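You operate a simulated robot arm through the tools that you are given. There is no shell and no other tool. Be economical: measure what you need, move in short steps, check, and stop when the job is done.

Carry out the task below with a simulated two-armed robot. There is one attempt and no reset: what you move stays moved.

Task
Take the dark grey rag from the left end of the table and lay it out flat on the middle of the table.
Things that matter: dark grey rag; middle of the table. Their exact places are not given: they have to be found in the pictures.

Only the result counts: the job must be done as asked and must still hold three seconds after the hand-in. Knocking over, shifting, dropping, spilling or breaking anything else fails it.

Robot
Two 7-joint arms with two-finger parallel grippers on one trunk, on a base that drives. Base frame: it is fixed to the floor where the robot stands at the start and does not move with it; the origin is under the middle of the robot, x ahead of it, y to its left, z up; the surface under the hand at the start is at about z = 0.88. Readings come in m, degrees, newtons and seconds.
The left shoulder is at the start at [0.02, 0.138, 1.225], the right one opposite. With the tool pointing down near the work surface each hand reaches from about 0.1 to 0.5 m from the robot's upright axis, wherever it stands, measured 20 degrees to its own side. Places, roughly: middle of the table [1.4, -0.1, 0.9]. Payload 1.57 kg a hand.
The tool frame of a hand sits at the grasp point between the pads (the TCP): z along the fingers, y along the line on which they close. The tips reach 0.03 m beyond it. The gripper opens to 0.08 m. The fingers are 0.017 m wide and 0.012 m thick; the gripper's body (0.04 by 0.082 m) begins 0.08 m behind the TCP.
Orientation is that of the tool frame in the base frame, as a unit quaternion [x, y, z, w]. With the fingers straight down and closing along the base's y, the tool's x points along the base's -x, its y along +y and its z along -z.

Tools
- The arms move only by the tool nudge_tool. It takes "left_deltas", "right_deltas" or both (then of equal length, played together; a hand with none holds still); each is a list of rows, each a list of 7 numbers: the shift along the base's x, y, z in m, then the turn, a rotation vector about the base's x, y, z in rad, then the closure in counts, from 0 (fully open) to 255 (shut). In form: [[x, y, z, wx, wy, wz, gripper], ...]. A call has 1 to 10 rows; each row is the pose to reach, as a shift and turn from the pose commanded when the call began. Rows are played at 5 a second. More than 0.05 m and 8.6 degrees between two rows, or a gripper value outside its range, and nothing of the call is played. A pose out of reach is approached as far as the arm can. The call stops where the force on the tool passes 40 N (or 10 N more than at its start, if that is more) or the arm is blocked; 0.2 s more then pass. The fingers move at their own pace (about 0.045 m/s each) and stop on an object; they squeeze with about 21 N. The grip force told is the motor's: it shows also when the fingers shut on nothing. Time passes only in rows, and 0.2 s behind the last, so rows that repeat a pose let the fingers close. The reply holds the time, the measured pose of the TCP, the force on the tool along the base axes, the opening and the grip force, in the units named above and with some noise, with the torque about the TCP (base axes, N m) and any sound that the robot's microphone picked up, and new pictures: "show" is both (left out), scene, wrist or none (wrist: the cameras of the hands that moved).
- Cameras (640 x 400 px; columns grow to the right, rows downward): "scene" is now at [0.183, 0.0243, 1.1247]; the picture's right is [0.37, -0.93, 0.00], its down [-0.37, -0.15, -0.92] and it looks along [0.85, 0.34, -0.40] (base axes); focal length 225 px, centre (320, 200). "left" rides on the left gripper at [0.072, 0.007, -0.122] in its tool frame; the picture's right is [-0.09, 1.00, 0.00], its down [-0.84, -0.08, -0.54] and it looks along [-0.54, -0.05, 0.84] (tool axes); focal length 238 px, centre (320, 200). "right" rides on the right gripper at [0.072, -0.007, -0.122] in its tool frame; the picture's right is [0.09, 1.00, 0.00], its down [-0.84, 0.08, -0.54] and it looks along [-0.54, 0.05, 0.84] (tool axes); focal length 238 px, centre (320, 200).
- slide_trunk(by): slides the trunk up (or, below 0, down) by that many m; the arms and the scene camera ride with it, the base frame stays. It gives what a move gives, with no picture.
- steer(legs): drives the robot by 1 to 6 legs, each [ahead, left, turn to the left] in m, m and degrees, along the robot's own axes; the way and the turn of a leg run together, so that a leg with both is an arc; at most 1.5 m and 180 degrees a leg. The arms and the cameras ride along, it lands a little off, and it stops where it bumps. It gives what a move gives, and a new picture of the scene camera.
- turn_head(pan, tilt): turns the head with the scene camera to pan (to the left, within 60 degrees either way) and tilt (down, from -29 to 69), counted from straight ahead of the robot. It gives what a move gives, and a new picture of the scene camera.
- locate(camera, pixels): for up to 12 pixels [column, row] of the newest picture of that camera ("zoom" is the newest enlarged one), the place [x, y, z] in the base frame of the surface seen there, good to about 0.002 m, but the place of the scene camera against the robot may be out by one fixed shift of up to 0.012 m in any direction. No time passes.
- inspect(camera, box): a new picture of the part [left, top, right, bottom] of that camera's present view, enlarged. No time passes.
- hand_in(): hands the job in; it is judged then, once.

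Work in short steps. Measure before you move; look again where a grasp or a placing could have gone wrong, and mend it. You have 80 turns and 260 pictures in all, those below and enlarged ones among them. Open the grippers and draw the arms clear of the work before you hand the job in, unless the task says otherwise; then end with one line.

The tools are called as a command line: name --argument value ..., lists and objects as JSON in quotes. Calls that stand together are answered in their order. nudge_tool: Moves the arms, as the interface text tells. Its arguments: {"type":"object","properties":{"left_deltas":{"type":"array"},"right_deltas":{"type":"array"},"show":{"type":"string","enum":["both","scene","wrist","none"]}},"required":[]} The other tools are called the same way: slide_trunk (by) slides the trunk up or down; steer (legs) drives the base; turn_head (pan, tilt) turns the head that bears the scene camera; locate (camera, pixels) gives the place of the surface under pixels of a picture; inspect (camera, box) takes an enlarged picture of a part of a camera's view; hand_in () hands the job in.

At the start:

```text
time: 0.0
left_tcp_pos: [0.3087, 0.2414, 1.0385]
left_tcp_rot: [-0.001, 1.0, 0.0, 0.0]
left_contact_force: [-0.5, -1.0, 1.0]
left_moment: [0.0, 0.01, -0.05]
left_finger_gap: 0.0801
left_finger_force: 0.0
right_tcp_pos: [0.4001, -0.0453, 1.0259]
right_tcp_rot: [0.0, 1.0, 0.0, 0.0]
right_contact_force: [-0.4, -0.3, 0.5]
right_moment: [-0.04, 0.01, 0.0]
right_finger_gap: 0.0803
right_finger_force: 0.0
trunk travel left (down, up): [-0.6, 0.64]
robot x, y, heading: [-0.0002, 0.0011, 0.1]
head pan, tilt: [21.6, 23.3]
```

scene: 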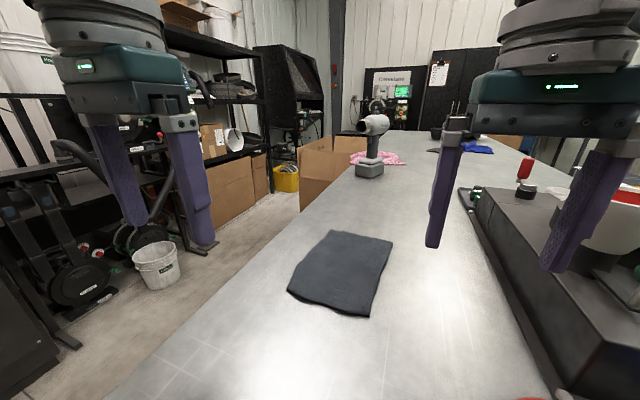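
right: 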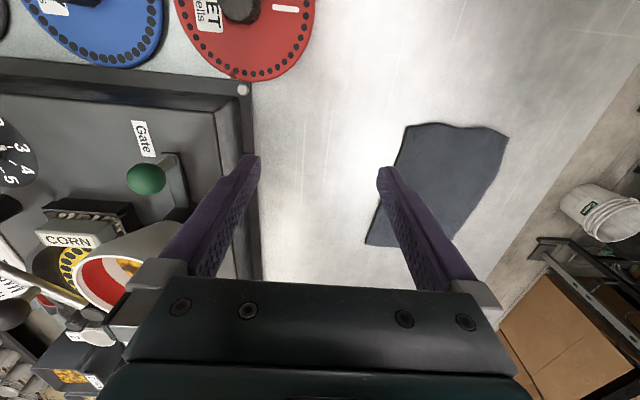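
left: 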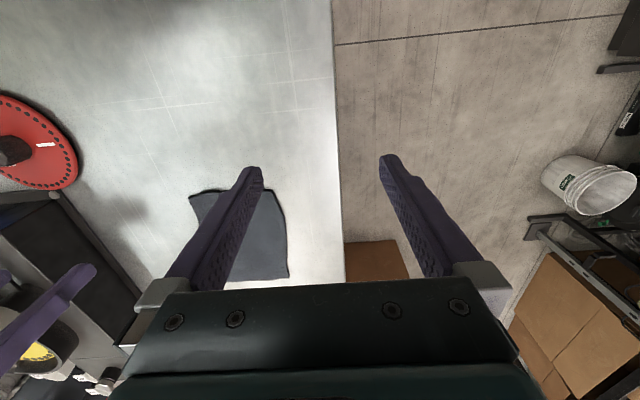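

The rag lies flat around scene pixel (345,270). I measure its corners, the table edges and nearby things.

locate --camera "scene" --pixels '[[333, 231], [392, 241], [369, 316], [289, 290], [345, 270], [368, 175], [375, 158], [300, 235], [460, 190], [480, 147], [400, 170], [420, 200]]'

inspect --camera "scene" --box '[280, 90, 640, 315]'

```text
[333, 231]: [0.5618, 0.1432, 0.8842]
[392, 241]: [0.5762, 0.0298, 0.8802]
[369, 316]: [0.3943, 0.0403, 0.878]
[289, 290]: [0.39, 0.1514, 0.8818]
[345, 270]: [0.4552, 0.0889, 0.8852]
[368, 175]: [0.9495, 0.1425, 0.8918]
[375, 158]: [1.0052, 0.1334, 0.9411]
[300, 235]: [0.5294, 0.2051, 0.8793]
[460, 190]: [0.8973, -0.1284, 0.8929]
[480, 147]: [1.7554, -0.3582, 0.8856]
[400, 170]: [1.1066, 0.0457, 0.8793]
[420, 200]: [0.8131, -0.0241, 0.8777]
```

```text
1.78 times, centred on (460, 202) of scene
```

zoom: 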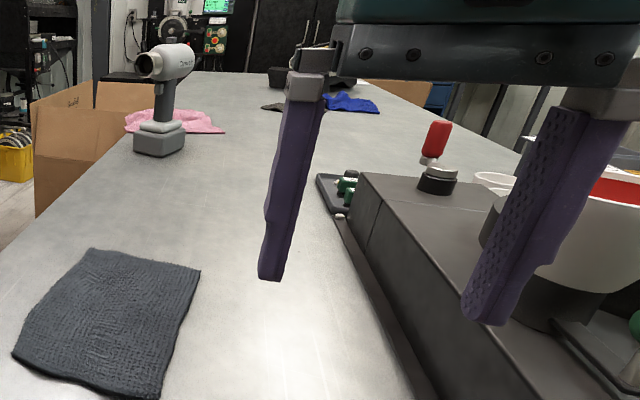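

The rag measures about 0.18 × 0.115 m. There are also pink and blue cloths and something dark further off, so I look closer there and around with the head.

inspect --camera "scene" --box '[340, 110, 500, 210]'

turn_head --pan -30 --tilt 25

```text
4.00 times, centred on (420, 160) of scene
```

zoom: 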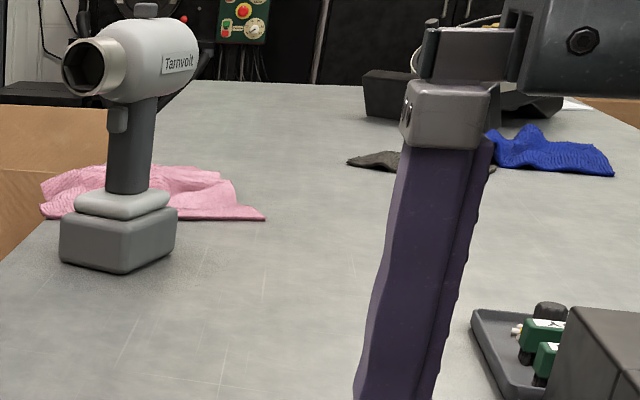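

```text
time: 1.2
left_tcp_pos: [0.308, 0.2408, 1.0387]
left_tcp_rot: [-0.001, 1.0, 0.001, 0.0]
left_contact_force: [-0.3, 0.3, 0.1]
left_moment: [-0.01, -0.02, -0.02]
left_finger_gap: 0.08
left_finger_force: 0.1
right_tcp_pos: [0.3994, -0.046, 1.0259]
right_tcp_rot: [0.0, 1.0, 0.0, 0.0]
right_contact_force: [-0.4, 0.0, -0.5]
right_moment: [0.03, -0.01, 0.0]
right_finger_gap: 0.08
right_finger_force: 0.0
trunk travel left (down, up): [-0.6, 0.64]
robot x, y, heading: [-0.0001, 0.0006, 0.0]
head pan, tilt: [-30.0, 25.0]
```

scene: 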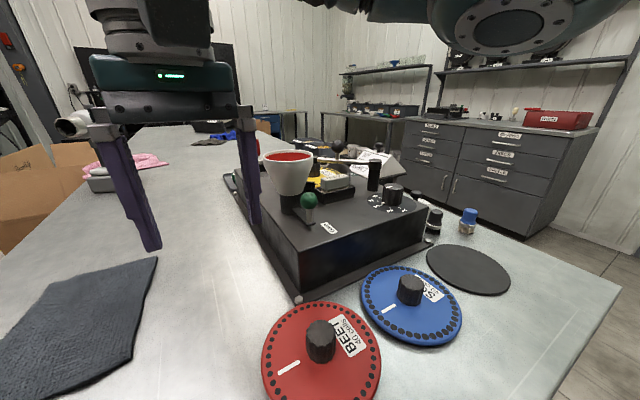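

There's a dark cloth near (207,142) as well. I measure table edges and that area.

inspect --camera "scene" --box '[140, 100, 300, 200]'

locate --camera "scene" --pixels '[[205, 143], [222, 136], [235, 137], [190, 126], [618, 293], [560, 395], [225, 180], [300, 298], [130, 128], [160, 127], [212, 127], [270, 120]]'

```text
4.00 times, centred on (220, 150) of scene
```

zoom: 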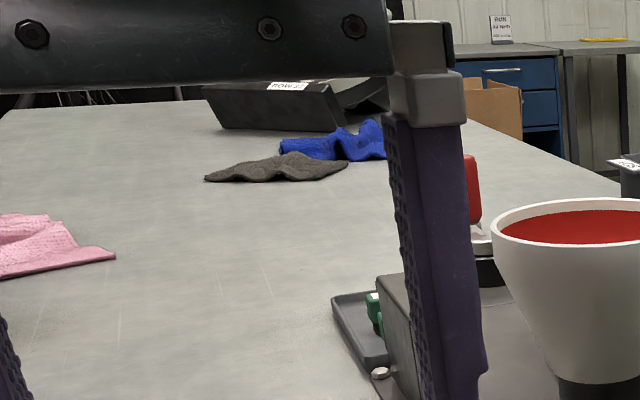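

```text
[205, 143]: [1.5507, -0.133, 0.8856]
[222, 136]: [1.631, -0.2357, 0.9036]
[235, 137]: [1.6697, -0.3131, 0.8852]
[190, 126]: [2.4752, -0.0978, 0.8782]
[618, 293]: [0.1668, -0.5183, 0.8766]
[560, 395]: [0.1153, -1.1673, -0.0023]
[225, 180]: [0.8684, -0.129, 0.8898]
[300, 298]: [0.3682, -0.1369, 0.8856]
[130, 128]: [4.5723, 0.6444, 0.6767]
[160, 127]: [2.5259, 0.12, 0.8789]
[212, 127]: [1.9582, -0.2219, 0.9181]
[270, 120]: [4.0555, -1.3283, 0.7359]
```

Two dark cloths exist: the flat slate one at x≈0.48 and a crumpled one at x≈1.55. I raise the trunk for a better overview of the whole table before choosing.

slide_trunk --by 0.45

turn_head --pan -8 --tilt 25

```text
refused: 0.45 is not a number from -0.4 to 0.4
```

```text
time: 2.1
left_tcp_pos: [0.309, 0.241, 1.0384]
left_tcp_rot: [-0.001, 1.0, 0.0, 0.0]
left_contact_force: [-0.3, 0.5, -0.1]
left_moment: [0.0, -0.01, 0.02]
left_finger_gap: 0.0801
left_finger_force: 0.2
right_tcp_pos: [0.3993, -0.0455, 1.025]
right_tcp_rot: [0.0, 1.0, 0.0, 0.001]
right_contact_force: [0.4, 0.6, 0.6]
right_moment: [0.06, 0.01, -0.02]
right_finger_gap: 0.0801
right_finger_force: 0.0
trunk travel left (down, up): [-0.6, 0.64]
robot x, y, heading: [-0.0009, -0.0009, 0.1]
head pan, tilt: [-8.0, 25.0]
```

scene: 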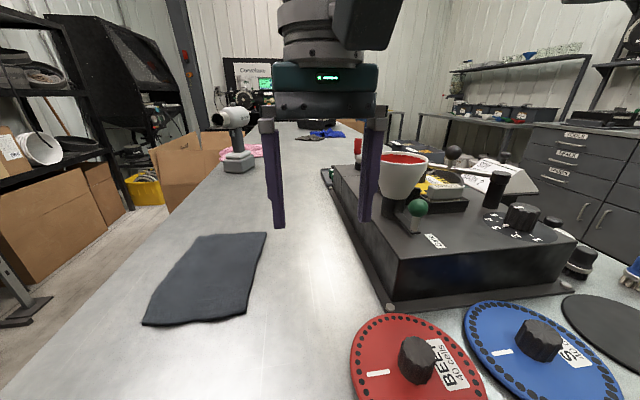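

Refused beyond 0.4; I raise by 0.4.

slide_trunk --by 0.4

turn_head --pan -4 --tilt 35

inspect --camera "scene" --box '[160, 40, 416, 200]'

```text
time: 5.9
left_tcp_pos: [0.3085, 0.2414, 1.4389]
left_tcp_rot: [-0.001, 1.0, 0.0, 0.0]
left_contact_force: [0.6, -0.2, 0.2]
left_moment: [0.02, 0.0, -0.01]
left_finger_gap: 0.08
left_finger_force: 0.0
right_tcp_pos: [0.4013, -0.0454, 1.4257]
right_tcp_rot: [0.0, 1.0, 0.0, 0.0]
right_contact_force: [1.0, 0.4, 0.2]
right_moment: [-0.02, -0.01, 0.02]
right_finger_gap: 0.08
right_finger_force: 0.1
trunk travel left (down, up): [-1.0, 0.24]
robot x, y, heading: [0.0005, -0.0013, -0.1]
head pan, tilt: [-8.0, 25.0]
```

```text
time: 6.6
left_tcp_pos: [0.3086, 0.2403, 1.4392]
left_tcp_rot: [-0.001, 1.0, 0.0, 0.001]
left_contact_force: [0.9, -0.7, 0.1]
left_moment: [-0.03, 0.03, 0.02]
left_finger_gap: 0.0803
left_finger_force: 0.1
right_tcp_pos: [0.4002, -0.0452, 1.4249]
right_tcp_rot: [0.0, 1.0, 0.0, 0.0]
right_contact_force: [0.7, 0.1, -1.3]
right_moment: [0.02, 0.01, 0.01]
right_finger_gap: 0.08
right_finger_force: 0.1
trunk travel left (down, up): [-1.0, 0.24]
robot x, y, heading: [0.0012, -0.0006, -0.1]
head pan, tilt: [-4.0, 35.0]
```

scene: 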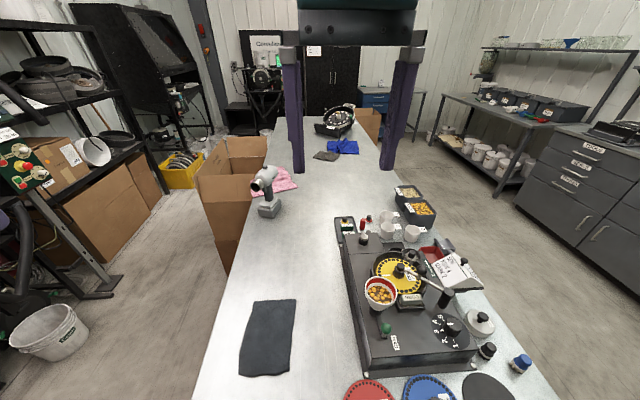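

```text
2.50 times, centred on (288, 120) of scene
```

zoom: 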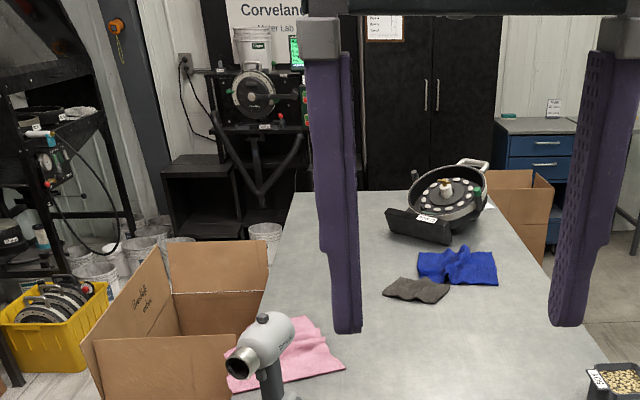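

The slate rag is the only one at an end of the table; the crumpled brownish cloth is near the middle. I measure the free area around (1.4,-0.1) and cartons beside the table.

locate --camera "scene" --pixels '[[314, 157], [333, 160], [338, 154], [298, 187], [272, 210], [398, 187], [437, 210], [380, 150], [330, 190], [275, 140], [337, 222], [266, 162]]'

locate --camera "zoom" --pixels '[[385, 293], [435, 303], [450, 288], [400, 278], [345, 368], [290, 320], [90, 345], [262, 300], [270, 240], [560, 300], [425, 350], [295, 195]]'

locate --camera "scene" --pixels '[[253, 301], [296, 300], [289, 371], [240, 376], [268, 340], [195, 395], [560, 395], [465, 290], [420, 190], [450, 230], [230, 260], [222, 300]]'

```text
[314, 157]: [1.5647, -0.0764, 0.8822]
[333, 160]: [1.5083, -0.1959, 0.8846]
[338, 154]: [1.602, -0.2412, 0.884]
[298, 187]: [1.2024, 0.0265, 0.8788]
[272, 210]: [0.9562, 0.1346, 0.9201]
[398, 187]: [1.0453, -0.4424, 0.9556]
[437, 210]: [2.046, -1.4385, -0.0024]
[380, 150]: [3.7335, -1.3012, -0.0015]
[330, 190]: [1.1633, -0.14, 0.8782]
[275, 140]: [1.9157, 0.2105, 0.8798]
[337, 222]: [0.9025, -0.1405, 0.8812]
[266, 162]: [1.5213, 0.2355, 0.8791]
```

```text
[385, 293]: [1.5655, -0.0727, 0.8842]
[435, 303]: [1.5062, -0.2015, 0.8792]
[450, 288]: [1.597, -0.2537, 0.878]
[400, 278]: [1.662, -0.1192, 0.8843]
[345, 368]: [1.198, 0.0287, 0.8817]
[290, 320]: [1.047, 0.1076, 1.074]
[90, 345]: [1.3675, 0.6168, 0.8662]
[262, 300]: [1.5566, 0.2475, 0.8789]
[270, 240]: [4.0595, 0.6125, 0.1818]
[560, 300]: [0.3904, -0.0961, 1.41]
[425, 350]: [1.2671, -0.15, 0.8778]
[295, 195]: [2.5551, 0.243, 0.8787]
```

```text
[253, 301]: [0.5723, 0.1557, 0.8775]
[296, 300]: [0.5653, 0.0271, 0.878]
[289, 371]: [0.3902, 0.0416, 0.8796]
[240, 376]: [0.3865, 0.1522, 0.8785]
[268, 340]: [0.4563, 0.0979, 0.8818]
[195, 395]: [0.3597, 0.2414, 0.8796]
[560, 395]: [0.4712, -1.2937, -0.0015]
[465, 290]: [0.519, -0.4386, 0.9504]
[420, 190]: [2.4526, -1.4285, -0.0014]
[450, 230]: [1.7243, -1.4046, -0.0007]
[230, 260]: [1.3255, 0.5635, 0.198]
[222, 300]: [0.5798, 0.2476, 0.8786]
```

The target spot near (1.37,-0.12) is free (crumpled cloth starts x≈1.506, pink ends x≈1.20). Plan: grasp both corners of the rag's near edge (x≈0.39, y 0.04 and 0.152) with both hands closing along x, carry, lay out from the right side of the table. First, trunk back down, and hands turned 90°.

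slide_trunk --by -0.4

nudge_tool --left_deltas '[[0, 0, 0, 0, 0, -0.149, 0], [0.01, 0, 0.01, 0, 0, -0.298, 0], [0.02, 0, 0.01, 0, 0, -0.447, 0], [0.03, 0, 0.01, 0, 0, -0.596, 0], [0.04, 0, 0.01, 0, 0, -0.745, 0], [0.05, 0, 0.01, 0, 0, -0.894, 0], [0.06, 0, 0.01, 0, 0, -1.043, 0], [0.07, 0, 0.01, 0, 0, -1.192, 0], [0.07, 0, 0.01, 0, 0, -1.341, 0], [0.07, 0, 0.01, 0, 0, -1.49, 0]]' --right_deltas '[[0, 0, 0, 0, 0, 0.149, 0], [0, 0, 0.01, 0, 0, 0.298, 0], [0, 0, 0.02, 0, 0, 0.447, 0], [0, 0, 0.02, 0, 0, 0.596, 0], [-0.01, 0, 0.02, 0, 0, 0.745, 0], [-0.01, 0, 0.02, 0, 0, 0.894, 0], [-0.01, 0, 0.02, 0, 0, 1.043, 0], [-0.01, 0, 0.02, 0, 0, 1.192, 0], [-0.01, 0, 0.02, 0, 0, 1.341, 0], [-0.01, 0, 0.02, 0, 0, 1.49, 0]]'

```text
time: 10.4
left_tcp_pos: [0.3065, 0.2406, 1.0399]
left_tcp_rot: [-0.002, 1.0, 0.0, 0.001]
left_contact_force: [0.6, 0.5, 0.6]
left_moment: [0.0, -0.02, -0.01]
left_finger_gap: 0.08
left_finger_force: 0.1
right_tcp_pos: [0.3995, -0.0452, 1.0255]
right_tcp_rot: [0.0, 1.0, 0.0, 0.001]
right_contact_force: [-0.5, 0.1, -0.7]
right_moment: [0.01, 0.0, 0.01]
right_finger_gap: 0.08
right_finger_force: 0.1
trunk travel left (down, up): [-0.6, 0.64]
robot x, y, heading: [-0.0006, 0.0009, 0.1]
head pan, tilt: [-4.0, 35.0]
```

```text
time: 12.8
left_tcp_pos: [0.1875, 0.1722, 0.9303]
left_tcp_rot: [0.559, 0.822, -0.094, -0.045]
left_contact_force: [0.1, -0.4, -0.4]
left_moment: [0.0, 0.04, 0.01]
left_finger_gap: 0.0801
left_finger_force: 0.0
left hand out of reach, approached as far as the arm can: row 5, 6, 7, 8, 9, 10
right_tcp_pos: [0.3176, -0.0269, 1.0924]
right_tcp_rot: [-0.598, 0.801, -0.015, -0.002]
right_contact_force: [1.0, 0.1, 0.2]
right_moment: [-0.02, 0.0, 0.02]
right_finger_gap: 0.08
right_finger_force: 0.0
right hand out of reach, approached as far as the arm can: row 7, 8, 9, 10
trunk travel left (down, up): [-0.6, 0.64]
robot x, y, heading: [0.0006, -0.0018, -0.1]
head pan, tilt: [-4.0, 35.0]
stopped in row 10 (left hand): the arm was blocked; the commanded pose is now the measured one
```

scene: 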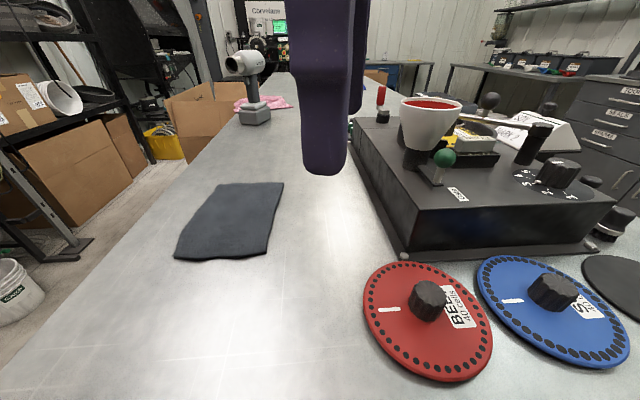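
right: 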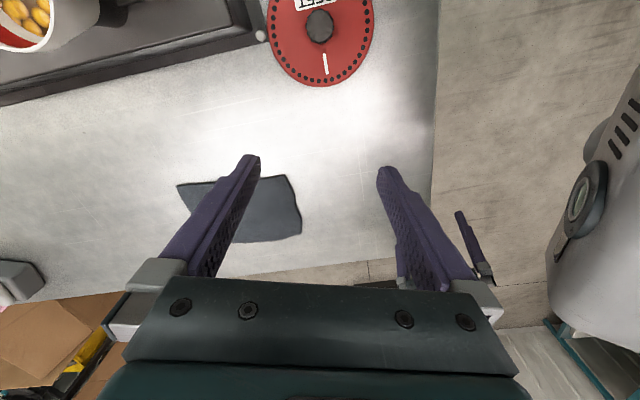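
left: 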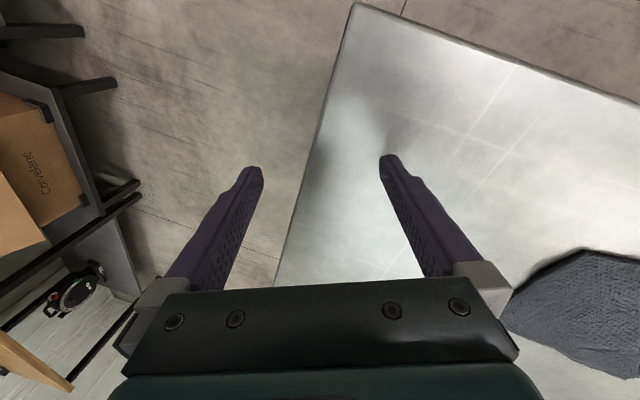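

The wrist joints limit that turn. I'll restore the original orientation (closing along y) and pinch the corners that way instead.

nudge_tool --left_deltas '[[0.01, 0.015, 0.03, 0.022, -0.011, 0.132, 0], [0.025, 0.03, 0.055, 0.044, -0.021, 0.264, 0], [0.04, 0.04, 0.075, 0.067, -0.032, 0.397, 0], [0.055, 0.05, 0.09, 0.089, -0.043, 0.529, 0], [0.07, 0.06, 0.1, 0.111, -0.053, 0.661, 0], [0.085, 0.07, 0.11, 0.133, -0.064, 0.793, 0], [0.1, 0.075, 0.11, 0.156, -0.075, 0.926, 0], [0.11, 0.075, 0.11, 0.178, -0.085, 1.058, 0], [0.12, 0.075, 0.11, 0.2, -0.096, 1.19, 0]]' --right_deltas '[[0.01, 0, 0, 0.004, 0, -0.142, 0], [0.02, 0, 0, 0.007, 0, -0.285, 0], [0.03, -0.005, 0, 0.011, 0, -0.427, 0], [0.04, -0.01, 0, 0.014, -0.001, -0.57, 0], [0.05, -0.015, -0.01, 0.018, -0.002, -0.712, 0], [0.06, -0.02, -0.02, 0.021, -0.002, -0.855, 0], [0.07, -0.02, -0.03, 0.025, -0.003, -0.997, 0], [0.08, -0.02, -0.04, 0.028, -0.003, -1.14, 0], [0.08, -0.02, -0.06, 0.032, -0.004, -1.282, 0]]'

```text
time: 14.8
left_tcp_pos: [0.3091, 0.2466, 1.0417]
left_tcp_rot: [0.0, 1.0, 0.005, 0.002]
left_contact_force: [0.2, -0.2, -0.7]
left_moment: [-0.03, -0.01, 0.0]
left_finger_gap: 0.0798
left_finger_force: 0.0
right_tcp_pos: [0.3992, -0.0463, 1.0316]
right_tcp_rot: [0.0, 1.0, 0.001, 0.0]
right_contact_force: [0.1, -0.1, 0.3]
right_moment: [0.0, -0.02, 0.0]
right_finger_gap: 0.08
right_finger_force: 0.1
trunk travel left (down, up): [-0.6, 0.64]
robot x, y, heading: [0.0025, -0.0016, -0.1]
head pan, tilt: [-4.0, 35.0]
```

scene: 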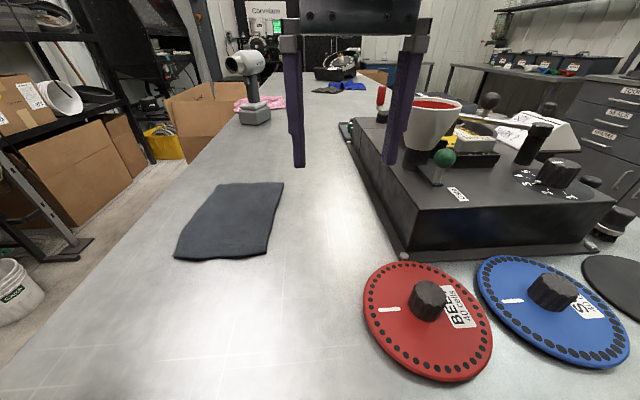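
right: 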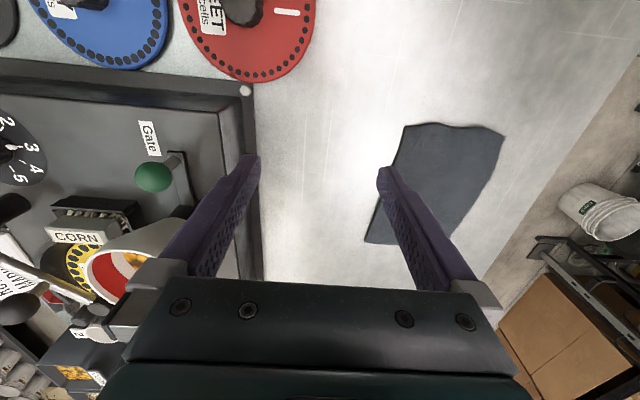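
left: 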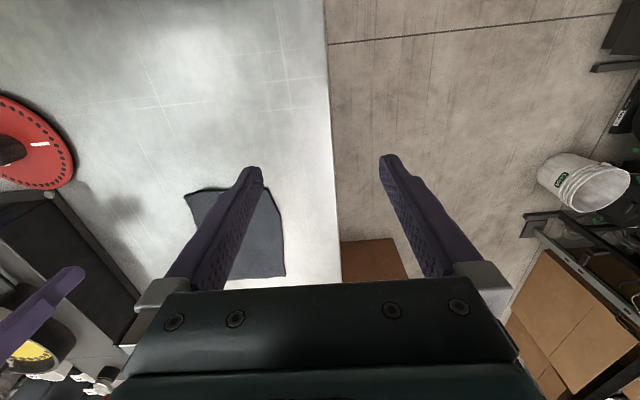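

Restored. I locate the near edge corners through the wrist cameras, which carry no shift.

locate --camera "right" --pixels '[[407, 128], [435, 126], [470, 130], [500, 137], [366, 241], [450, 180], [350, 150]]'

locate --camera "left" --pixels '[[194, 192], [240, 187], [266, 191], [284, 275], [320, 200], [220, 190]]'

```text
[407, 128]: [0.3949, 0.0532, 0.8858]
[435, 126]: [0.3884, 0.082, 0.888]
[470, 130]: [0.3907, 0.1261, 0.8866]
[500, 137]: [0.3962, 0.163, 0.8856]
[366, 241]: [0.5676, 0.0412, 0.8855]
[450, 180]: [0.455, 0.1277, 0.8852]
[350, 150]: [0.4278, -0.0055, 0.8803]
```

```text
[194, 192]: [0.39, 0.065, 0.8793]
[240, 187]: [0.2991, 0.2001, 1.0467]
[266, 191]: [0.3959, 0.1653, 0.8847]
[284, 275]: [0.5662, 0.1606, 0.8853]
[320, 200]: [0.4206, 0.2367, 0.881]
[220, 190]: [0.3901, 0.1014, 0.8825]
```

Wrist cameras: near edge at x≈0.39–0.396, y 0.053–0.165, top z≈0.886, table ≈0.880. I bring both hands above the corners, half open, tilted slightly apart.

nudge_tool --left_deltas '[[0.025, -0.01, 0, -0.02, 0, 0, 40], [0.05, -0.025, 0, -0.04, 0, 0, 80], [0.075, -0.045, -0.01, -0.06, 0, 0, 128], [0.093, -0.065, -0.02, -0.08, 0, 0, 128], [0.093, -0.088, -0.04, -0.08, 0, 0, 128], [0.093, -0.088, -0.06, -0.08, 0, 0, 128]]' --right_deltas '[[0, 0.02, 0, 0.02, 0, 0, 40], [0.0, 0.045, 0, 0.04, 0, 0, 80], [0, 0.065, -0.01, 0.06, 0, 0, 128], [0.003, 0.085, -0.02, 0.08, 0, 0, 128], [0.003, 0.105, -0.03, 0.08, 0, 0, 128], [0.003, 0.105, -0.05, 0.08, 0, 0, 128]]'

```text
time: 16.2
left_tcp_pos: [0.4004, 0.1569, 0.9816]
left_tcp_rot: [0.001, 0.999, -0.035, 0.001]
left_contact_force: [0.5, -0.1, 0.2]
left_moment: [0.0, 0.03, 0.0]
left_finger_gap: 0.0398
left_finger_force: 0.1
right_tcp_pos: [0.4011, 0.0579, 0.9808]
right_tcp_rot: [-0.003, 0.999, 0.041, 0.0]
right_contact_force: [0.0, 0.2, 0.1]
right_moment: [-0.03, 0.04, 0.0]
right_finger_gap: 0.0399
right_finger_force: 0.0
trunk travel left (down, up): [-0.6, 0.64]
robot x, y, heading: [0.0003, -0.0016, -0.2]
head pan, tilt: [-4.0, 35.0]
```

scene: 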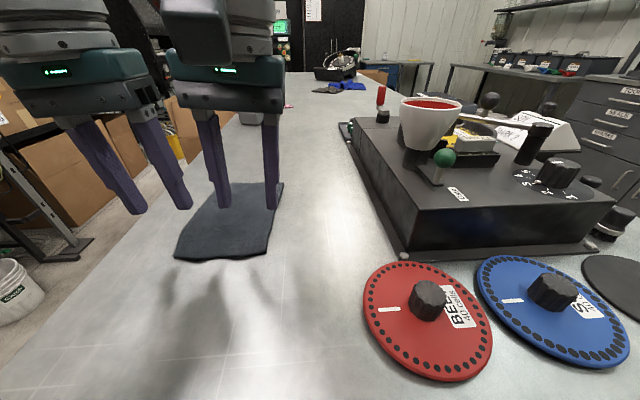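
right: 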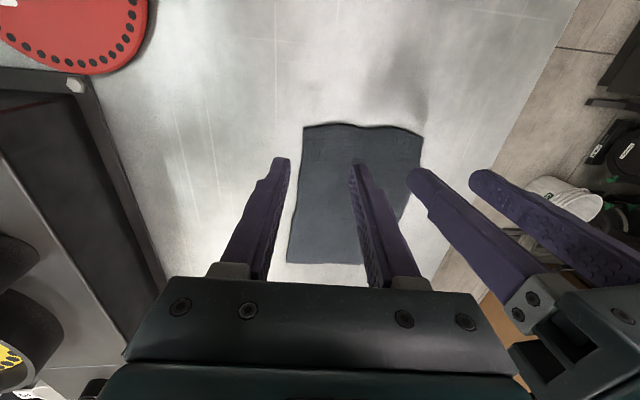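
left: 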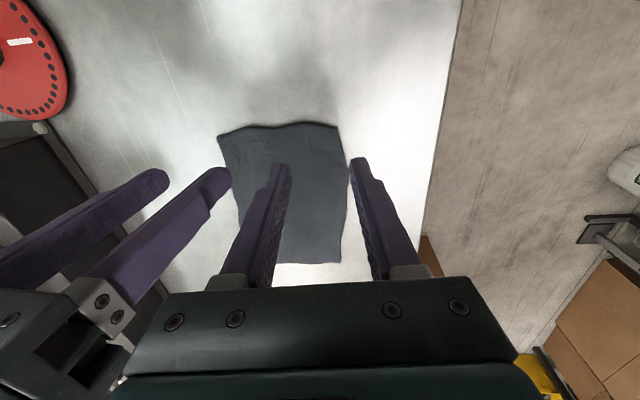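

Both finger pairs straddle the side edges as wanted. I descend to the table.

nudge_tool --left_deltas '[[0, 0, -0.03, 0, 0, 0, 128], [0, 0, -0.055, 0, 0, 0, 128], [0, 0, -0.064, 0, 0, 0, 128], [0, 0, -0.068, 0, 0, 0, 128]]' --right_deltas '[[0, 0, -0.03, 0, 0, 0, 128], [0, 0, -0.055, 0, 0, 0, 128], [0, 0, -0.064, 0, 0, 0, 128], [0, 0, -0.068, 0, 0, 0, 128]]'

```text
time: 17.2
left_tcp_pos: [0.4008, 0.1591, 0.914]
left_tcp_rot: [0.001, 0.999, -0.036, 0.002]
left_contact_force: [1.0, 0.4, 0.6]
left_moment: [0.01, 0.02, -0.01]
left_finger_gap: 0.0397
left_finger_force: 0.1
right_tcp_pos: [0.4029, 0.0562, 0.9152]
right_tcp_rot: [-0.001, 0.999, 0.04, 0.001]
right_contact_force: [-0.8, 0.9, -0.4]
right_moment: [-0.13, -0.08, 0.01]
right_finger_gap: 0.0402
right_finger_force: 0.1
trunk travel left (down, up): [-0.6, 0.64]
robot x, y, heading: [0.0037, -0.0035, 0.1]
head pan, tilt: [-4.0, 35.0]
```

scene: 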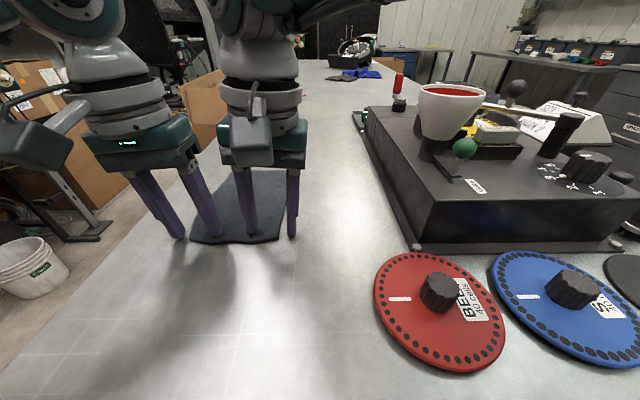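
right: 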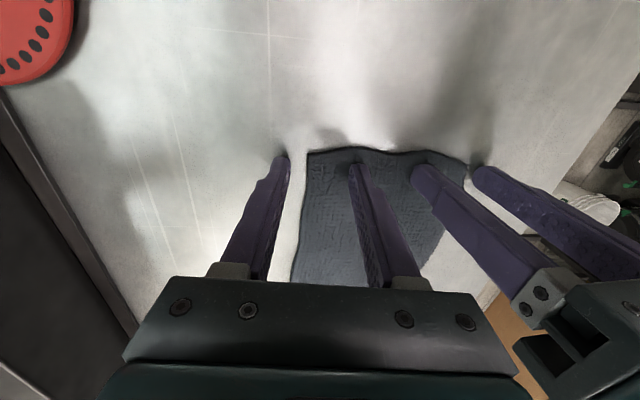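
left: 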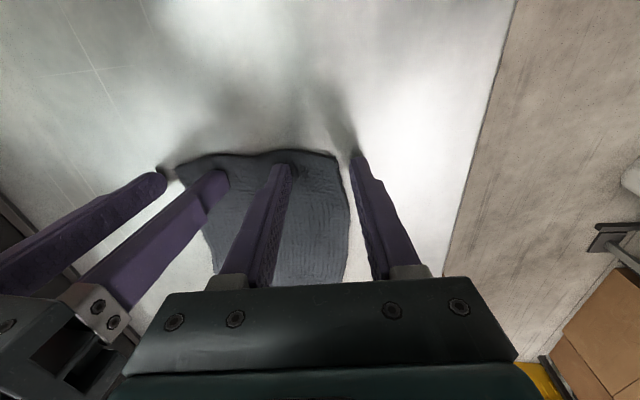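

No force yet; 4–5 mm more, then close fully.

nudge_tool --left_deltas '[[0, 0, -0.003, 0, 0, 0, 128], [0, 0, -0.005, 0, 0, 0, 128], [0, 0, -0.005, 0, 0, 0, 255], [0, 0, -0.005, 0, 0, 0, 255], [0, 0, -0.005, 0, 0, 0, 255], [0, 0, -0.005, 0, 0, 0, 255], [0, 0, -0.005, 0, 0, 0, 255]]' --right_deltas '[[0, 0, -0.003, 0, 0, 0, 128], [0, 0, -0.005, 0, 0, 0, 128], [0, 0, -0.005, 0, 0, 0, 255], [0, 0, -0.005, 0, 0, 0, 255], [0, 0, -0.005, 0, 0, 0, 255], [0, 0, -0.005, 0, 0, 0, 255], [0, 0, -0.005, 0, 0, 0, 255]]'

```text
time: 18.0
left_tcp_pos: [0.4021, 0.1546, 0.9127]
left_tcp_rot: [0.002, 0.999, -0.04, 0.004]
left_contact_force: [-1.9, -9.1, 10.7]
left_moment: [-0.35, -0.01, -0.01]
left_finger_gap: 0.0133
left_finger_force: 5.7
right_tcp_pos: [0.4108, 0.0416, 0.9119]
right_tcp_rot: [0.014, 0.999, 0.035, 0.007]
right_contact_force: [-1.6, 10.0, 13.6]
right_moment: [0.58, 0.15, 0.03]
right_finger_gap: 0.0183
right_finger_force: 4.9
trunk travel left (down, up): [-0.6, 0.64]
robot x, y, heading: [0.0019, 0.0005, 0.0]
head pan, tilt: [-4.0, 35.0]
stopped in row 4 (left hand): the force on the tool passed its limit at 42 N (the readings are from after the stop); the commanded pose is now the measured one
```

scene: 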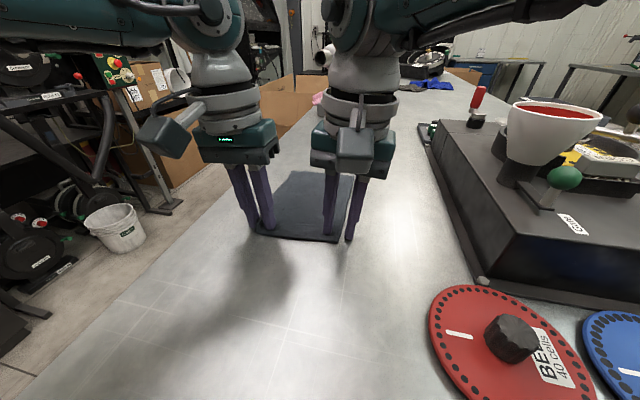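
right: 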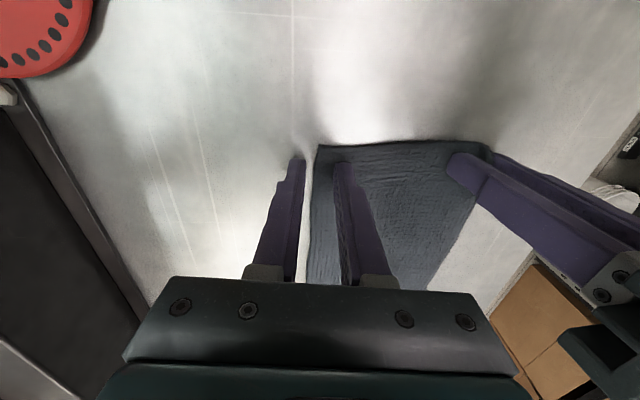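
left: 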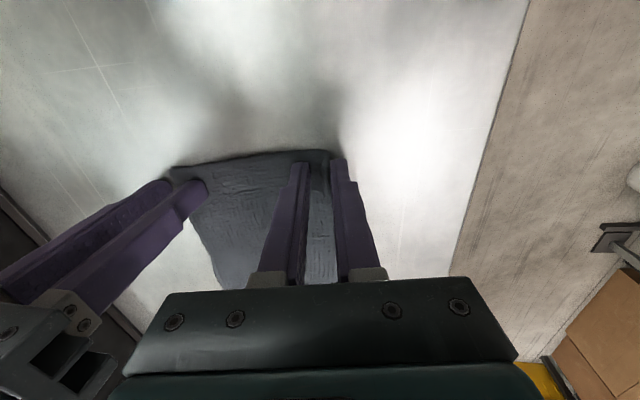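

Fingers have part-closed, then the force limit stopped it. I raise 1.5 mm and go on closing.

nudge_tool --left_deltas '[[0, 0, 0.0015, 0, 0, 0, 255], [0, 0, 0.0015, 0, 0, 0, 255], [0, 0, 0.0015, 0, 0, 0, 255], [0, 0, 0.0015, 0, 0, 0, 255]]' --right_deltas '[[0, 0, 0.0015, 0, 0, 0, 255], [0, 0, 0.0015, 0, 0, 0, 255], [0, 0, 0.0015, 0, 0, 0, 255], [0, 0, 0.0015, 0, 0, 0, 255]]'

```text
time: 19.0
left_tcp_pos: [0.4024, 0.1597, 0.9116]
left_tcp_rot: [0.0, 0.999, -0.035, 0.001]
left_contact_force: [2.1, -10.1, 7.1]
left_moment: [-0.41, -0.11, 0.1]
left_finger_gap: 0.0032
left_finger_force: 21.2
right_tcp_pos: [0.4101, 0.0466, 0.912]
right_tcp_rot: [0.012, 0.999, 0.034, 0.004]
right_contact_force: [0.7, 11.7, 3.6]
right_moment: [0.37, -0.01, -0.16]
right_finger_gap: 0.0032
right_finger_force: 20.6
trunk travel left (down, up): [-0.6, 0.64]
robot x, y, heading: [0.0018, -0.0005, -0.2]
head pan, tilt: [-4.0, 35.0]
```

scene: 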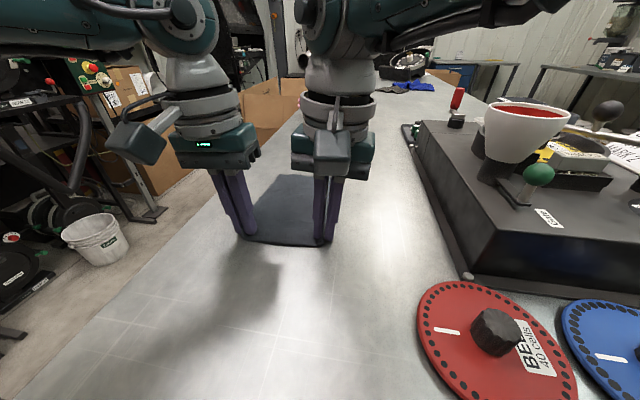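
right: 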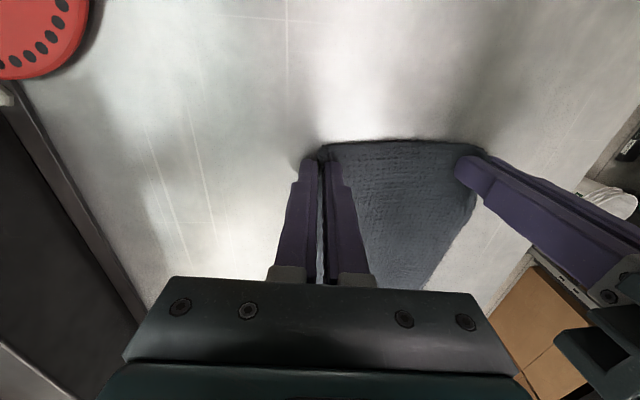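
left: 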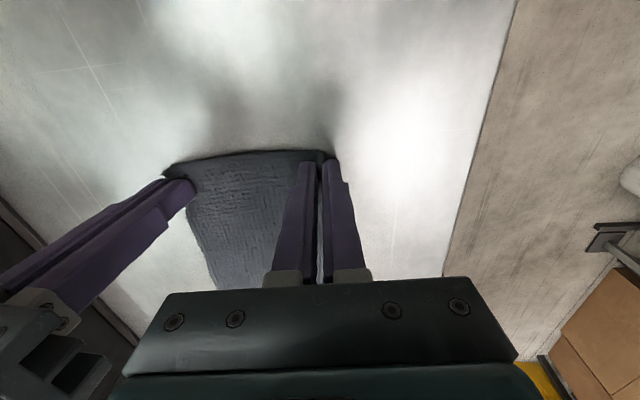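

Both grip with a 3.2 mm gap: the rag is pinched, taut between the hands. I ease them 3 mm together and lift.

nudge_tool --left_deltas '[[0, -0.003, 0.01, 0, 0, 0, 255], [0, -0.003, 0.03, 0, 0, 0, 255], [0, -0.003, 0.06, 0, 0, 0, 255], [0, -0.003, 0.09, 0, 0, 0, 255], [0, -0.003, 0.12, 0, 0, 0, 255], [0, -0.003, 0.15, 0, 0, 0, 255]]' --right_deltas '[[0, 0.003, 0.01, 0, 0, 0, 255], [0, 0.003, 0.03, 0, 0, 0, 255], [-0.003, 0.003, 0.06, 0, 0, 0, 255], [-0.006, 0.003, 0.09, 0, 0, 0, 255], [-0.008, 0.003, 0.12, 0, 0, 0, 255], [-0.008, 0.003, 0.15, 0, 0, 0, 255]]'

```text
time: 20.4
left_tcp_pos: [0.4021, 0.1554, 1.0628]
left_tcp_rot: [-0.001, 0.999, -0.034, 0.001]
left_contact_force: [0.1, -3.7, 0.3]
left_moment: [-0.11, 0.01, 0.05]
left_finger_gap: 0.0027
left_finger_force: 20.9
right_tcp_pos: [0.4021, 0.0487, 1.0639]
right_tcp_rot: [0.011, 0.999, 0.034, 0.004]
right_contact_force: [0.5, 4.1, 0.3]
right_moment: [0.13, -0.01, -0.09]
right_finger_gap: 0.0019
right_finger_force: 20.9
trunk travel left (down, up): [-0.6, 0.64]
robot x, y, heading: [0.0034, 0.0003, -0.0]
head pan, tilt: [-4.0, 35.0]
```

scene: 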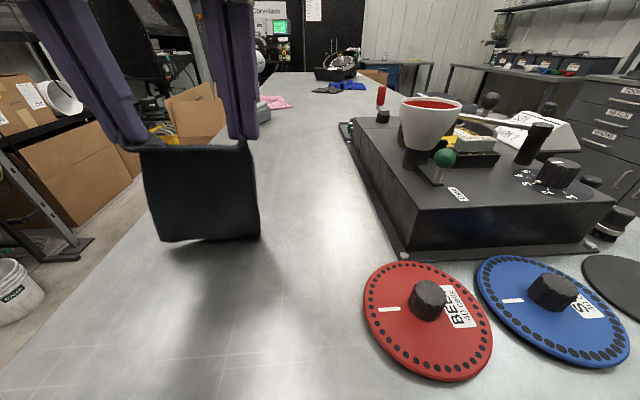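
right: 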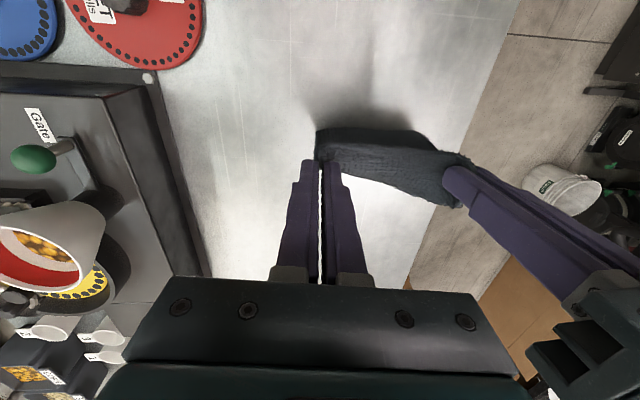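
left: 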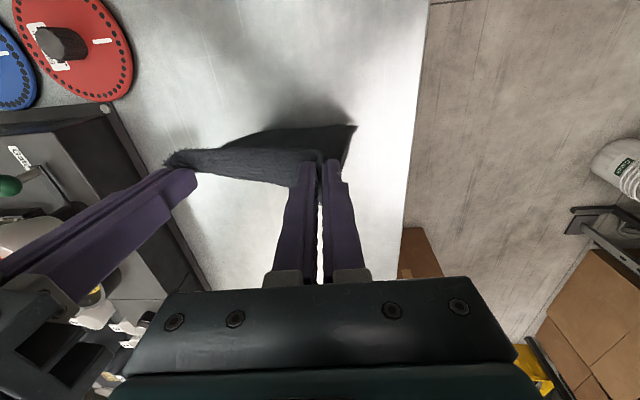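

The rag hangs neatly between the hands. I raise the trunk and look right for the driving way.

slide_trunk --by 0.35

turn_head --pan -50 --tilt 35

```text
time: 23.8
left_tcp_pos: [0.4017, 0.156, 1.4109]
left_tcp_rot: [0.0, 0.999, -0.033, 0.001]
left_contact_force: [0.1, -4.3, 0.0]
left_moment: [-0.09, -0.01, 0.06]
left_finger_gap: 0.0028
left_finger_force: 21.5
right_tcp_pos: [0.3998, 0.0494, 1.4107]
right_tcp_rot: [0.012, 0.999, 0.034, 0.004]
right_contact_force: [0.4, 4.3, -0.5]
right_moment: [0.12, -0.02, -0.08]
right_finger_gap: 0.0021
right_finger_force: 20.6
trunk travel left (down, up): [-0.95, 0.29]
robot x, y, heading: [0.0003, -0.0037, -0.1]
head pan, tilt: [-4.0, 35.0]
```

```text
time: 24.9
left_tcp_pos: [0.4008, 0.1567, 1.4104]
left_tcp_rot: [0.0, 0.999, -0.035, 0.001]
left_contact_force: [-0.3, -4.0, 0.2]
left_moment: [-0.11, -0.01, 0.06]
left_finger_gap: 0.0028
left_finger_force: 21.0
right_tcp_pos: [0.4007, 0.0489, 1.4122]
right_tcp_rot: [0.012, 0.999, 0.033, 0.005]
right_contact_force: [0.5, 4.5, 0.7]
right_moment: [0.13, -0.03, -0.09]
right_finger_gap: 0.0021
right_finger_force: 20.8
trunk travel left (down, up): [-0.95, 0.29]
robot x, y, heading: [-0.0012, 0.0006, -0.1]
head pan, tilt: [-50.0, 35.0]
```

scene: 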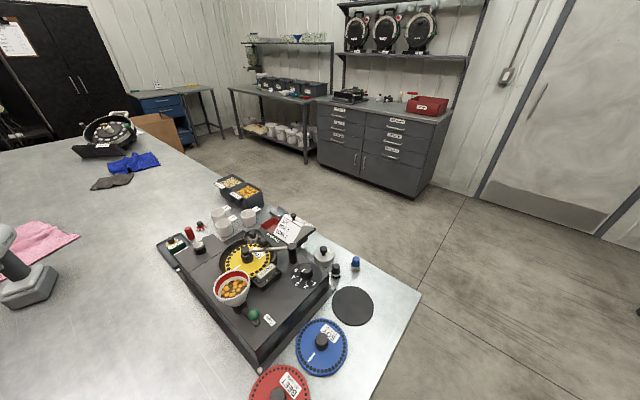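

The aisle on the right looks wide. I measure the table's corner, right edge and cabinet foot.

locate --camera "scene" --pixels '[[418, 290], [378, 395], [340, 245], [260, 195], [215, 175], [185, 153], [415, 198], [318, 163], [160, 135], [250, 205], [112, 184], [230, 178]]'

```text
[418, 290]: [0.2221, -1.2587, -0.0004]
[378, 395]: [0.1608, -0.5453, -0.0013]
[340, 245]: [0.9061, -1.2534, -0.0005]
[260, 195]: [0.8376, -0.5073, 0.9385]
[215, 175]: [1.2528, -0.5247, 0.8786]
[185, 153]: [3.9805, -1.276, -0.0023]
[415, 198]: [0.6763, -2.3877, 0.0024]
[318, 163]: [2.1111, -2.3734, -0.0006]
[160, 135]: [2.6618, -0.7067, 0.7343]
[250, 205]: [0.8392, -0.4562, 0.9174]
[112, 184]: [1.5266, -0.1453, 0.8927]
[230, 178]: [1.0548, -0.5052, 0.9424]
```

Table spans x≈0.16–2.55, y≈−0.54–0.25, so its middle ≈ (1.37,−0.14). I back off, go right, and drive ahead along the right side.

steer --legs '[[-0.45, 0, 0], [0, -1.15, 0], [0.95, 0, 0]]'

```text
time: 37.7
left_tcp_pos: [0.8962, -0.9985, 1.4114]
left_tcp_rot: [-0.001, 0.999, -0.034, 0.0]
left_contact_force: [0.7, -4.0, 0.5]
left_moment: [-0.12, 0.04, 0.07]
left_finger_gap: 0.0027
left_finger_force: 21.1
right_tcp_pos: [0.8969, -1.1058, 1.4123]
right_tcp_rot: [0.009, 0.999, 0.034, 0.004]
right_contact_force: [-0.2, 4.7, -0.1]
right_moment: [0.13, -0.02, -0.07]
right_finger_gap: 0.002
right_finger_force: 20.8
trunk travel left (down, up): [-0.95, 0.29]
robot x, y, heading: [0.4943, -1.1547, 0.0]
head pan, tilt: [-50.0, 35.0]
```

scene: 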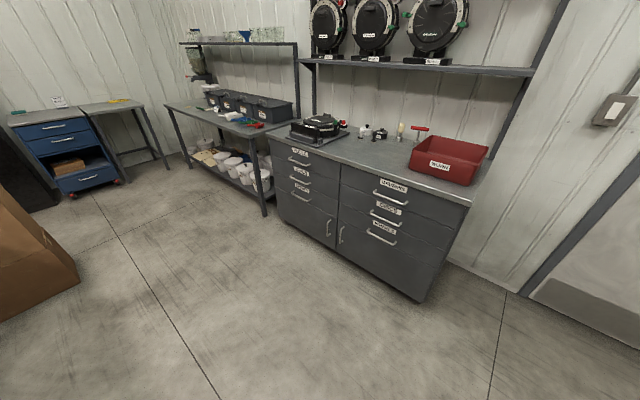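

Clear so far. I check the carton at left, and turn the head to the table.

locate --camera "scene" --pixels '[[75, 280], [10, 240], [20, 310]]'

steer --legs '[[0.9, 0, 0]]'

turn_head --pan 0 --tilt 40

```text
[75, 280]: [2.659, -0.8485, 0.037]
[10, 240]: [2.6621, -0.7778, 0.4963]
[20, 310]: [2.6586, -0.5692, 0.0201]
```

```text
time: 42.4
left_tcp_pos: [1.7869, -0.9892, 1.4116]
left_tcp_rot: [-0.006, 0.999, -0.034, 0.001]
left_contact_force: [0.6, -3.7, 0.4]
left_moment: [-0.1, 0.03, 0.03]
left_finger_gap: 0.0031
left_finger_force: 20.8
right_tcp_pos: [1.7882, -1.097, 1.4121]
right_tcp_rot: [0.006, 0.999, 0.033, 0.004]
right_contact_force: [0.1, 3.1, -0.4]
right_moment: [0.11, -0.01, -0.05]
right_finger_gap: 0.0019
right_finger_force: 20.5
trunk travel left (down, up): [-0.95, 0.29]
robot x, y, heading: [1.3885, -1.1491, 0.6]
head pan, tilt: [-50.0, 35.0]
```

scene: 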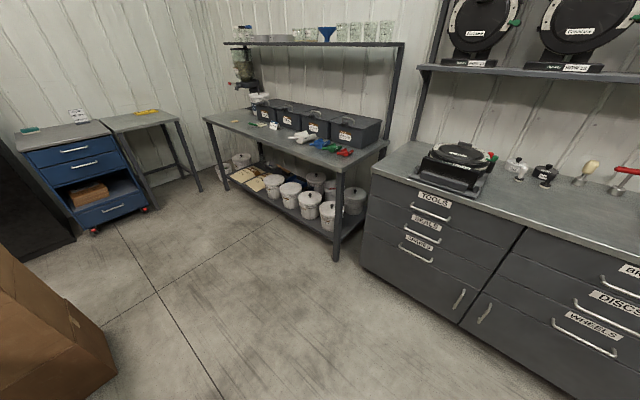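

```text
time: 43.6
left_tcp_pos: [1.7883, -0.9889, 1.411]
left_tcp_rot: [-0.004, 0.999, -0.035, 0.001]
left_contact_force: [0.4, -3.8, -0.1]
left_moment: [-0.12, -0.01, 0.04]
left_finger_gap: 0.0028
left_finger_force: 21.0
right_tcp_pos: [1.7877, -1.0967, 1.4101]
right_tcp_rot: [0.006, 0.999, 0.034, 0.003]
right_contact_force: [0.2, 4.2, 0.8]
right_moment: [0.11, -0.04, -0.05]
right_finger_gap: 0.0018
right_finger_force: 21.6
trunk travel left (down, up): [-0.95, 0.29]
robot x, y, heading: [1.3883, -1.1504, 0.3]
head pan, tilt: [0.0, 40.0]
```

scene: 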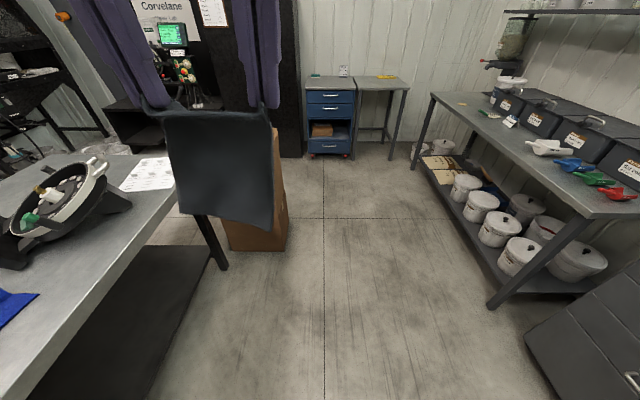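

Now turn left 90° in place to face the table.

locate --camera "scene" --pixels '[[160, 280], [100, 330], [215, 262], [180, 190], [30, 385]]'

steer --legs '[[0, 0, 89.6]]'

```text
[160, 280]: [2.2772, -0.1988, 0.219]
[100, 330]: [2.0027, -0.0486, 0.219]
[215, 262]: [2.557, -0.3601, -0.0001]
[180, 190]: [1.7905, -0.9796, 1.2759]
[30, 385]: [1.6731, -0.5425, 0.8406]
```

```text
time: 47.8
left_tcp_pos: [1.2323, -0.7468, 1.4113]
left_tcp_rot: [-0.705, 0.708, -0.024, 0.025]
left_contact_force: [4.3, -0.3, -0.4]
left_moment: [-0.04, -0.14, -0.01]
left_finger_gap: 0.0029
left_finger_force: 20.7
right_tcp_pos: [1.3406, -0.7475, 1.4106]
right_tcp_rot: [-0.697, 0.717, 0.027, -0.02]
right_contact_force: [-3.6, 0.0, 0.7]
right_moment: [0.02, 0.13, -0.12]
right_finger_gap: 0.0021
right_finger_force: 21.3
trunk travel left (down, up): [-0.95, 0.29]
robot x, y, heading: [1.3857, -1.1528, 89.6]
head pan, tilt: [0.0, 40.0]
```

scene: 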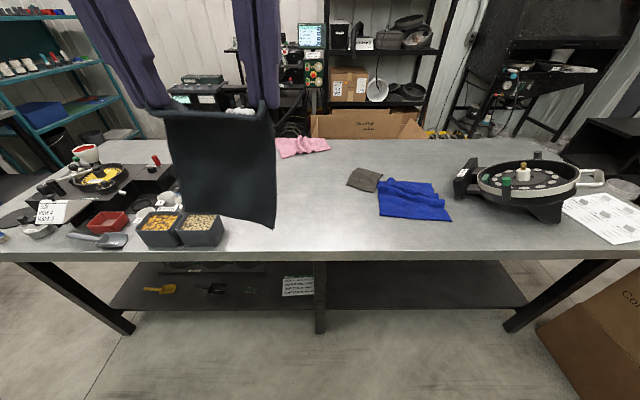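

From this side the rag's old place is indeed the left end. A middle leg and a lower shelf are in view; I measure them.

locate --camera "scene" --pixels '[[319, 328], [319, 285], [250, 309], [400, 307], [130, 330], [510, 328], [250, 258], [400, 258], [367, 170], [381, 190], [349, 186], [328, 150]]'

```text
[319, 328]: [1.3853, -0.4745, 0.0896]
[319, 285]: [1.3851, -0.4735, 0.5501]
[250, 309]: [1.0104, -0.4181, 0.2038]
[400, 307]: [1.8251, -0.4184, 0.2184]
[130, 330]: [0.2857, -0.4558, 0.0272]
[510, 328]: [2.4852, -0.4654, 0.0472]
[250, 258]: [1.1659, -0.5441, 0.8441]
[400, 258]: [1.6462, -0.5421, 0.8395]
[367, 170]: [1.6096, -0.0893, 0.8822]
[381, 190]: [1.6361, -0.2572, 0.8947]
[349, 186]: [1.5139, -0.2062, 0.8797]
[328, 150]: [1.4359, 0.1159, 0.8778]
```

I drive ahead 0.35 m and 0.06 m right; hands are well above everything.

steer --legs '[[0, -0.06, 0.4], [0.37, 0, 0]]'

```text
time: 50.7
left_tcp_pos: [1.2919, -0.3793, 1.4108]
left_tcp_rot: [-0.705, 0.708, -0.024, 0.025]
left_contact_force: [3.8, -0.4, 0.2]
left_moment: [-0.04, -0.11, -0.02]
left_finger_gap: 0.0024
left_finger_force: 21.1
right_tcp_pos: [1.3991, -0.3806, 1.4109]
right_tcp_rot: [-0.697, 0.716, 0.027, -0.021]
right_contact_force: [-3.2, -0.1, 0.5]
right_moment: [0.02, 0.13, -0.11]
right_finger_gap: 0.0021
right_finger_force: 20.2
trunk travel left (down, up): [-0.95, 0.29]
robot x, y, heading: [1.4452, -0.7792, 89.8]
head pan, tilt: [0.0, 40.0]
```

scene: 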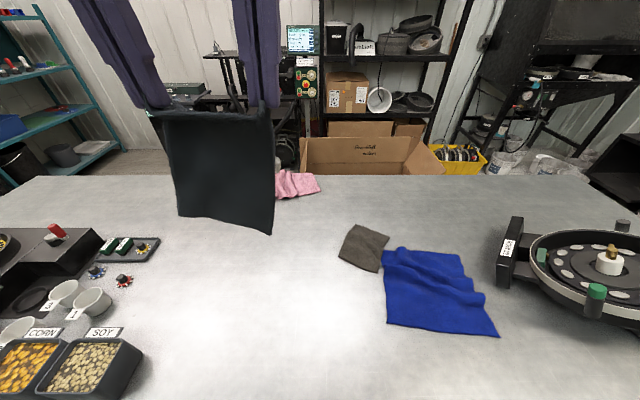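

Go nearer by 0.09 m, still clear.

steer --legs '[[0.09, 0, 0]]'

```text
time: 51.8
left_tcp_pos: [1.2922, -0.2892, 1.4115]
left_tcp_rot: [-0.705, 0.709, -0.025, 0.025]
left_contact_force: [4.0, -0.6, 0.6]
left_moment: [-0.03, -0.12, 0.0]
left_finger_gap: 0.0027
left_finger_force: 21.1
right_tcp_pos: [1.4001, -0.29, 1.4116]
right_tcp_rot: [-0.697, 0.716, 0.028, -0.021]
right_contact_force: [-4.8, -0.5, -0.3]
right_moment: [-0.01, 0.12, -0.09]
right_finger_gap: 0.0019
right_finger_force: 21.3
trunk travel left (down, up): [-0.95, 0.29]
robot x, y, heading: [1.4469, -0.6909, 89.6]
head pan, tilt: [0.0, 40.0]
```

scene: 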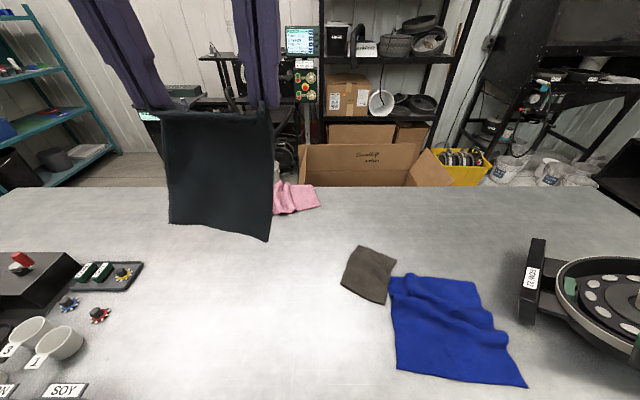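

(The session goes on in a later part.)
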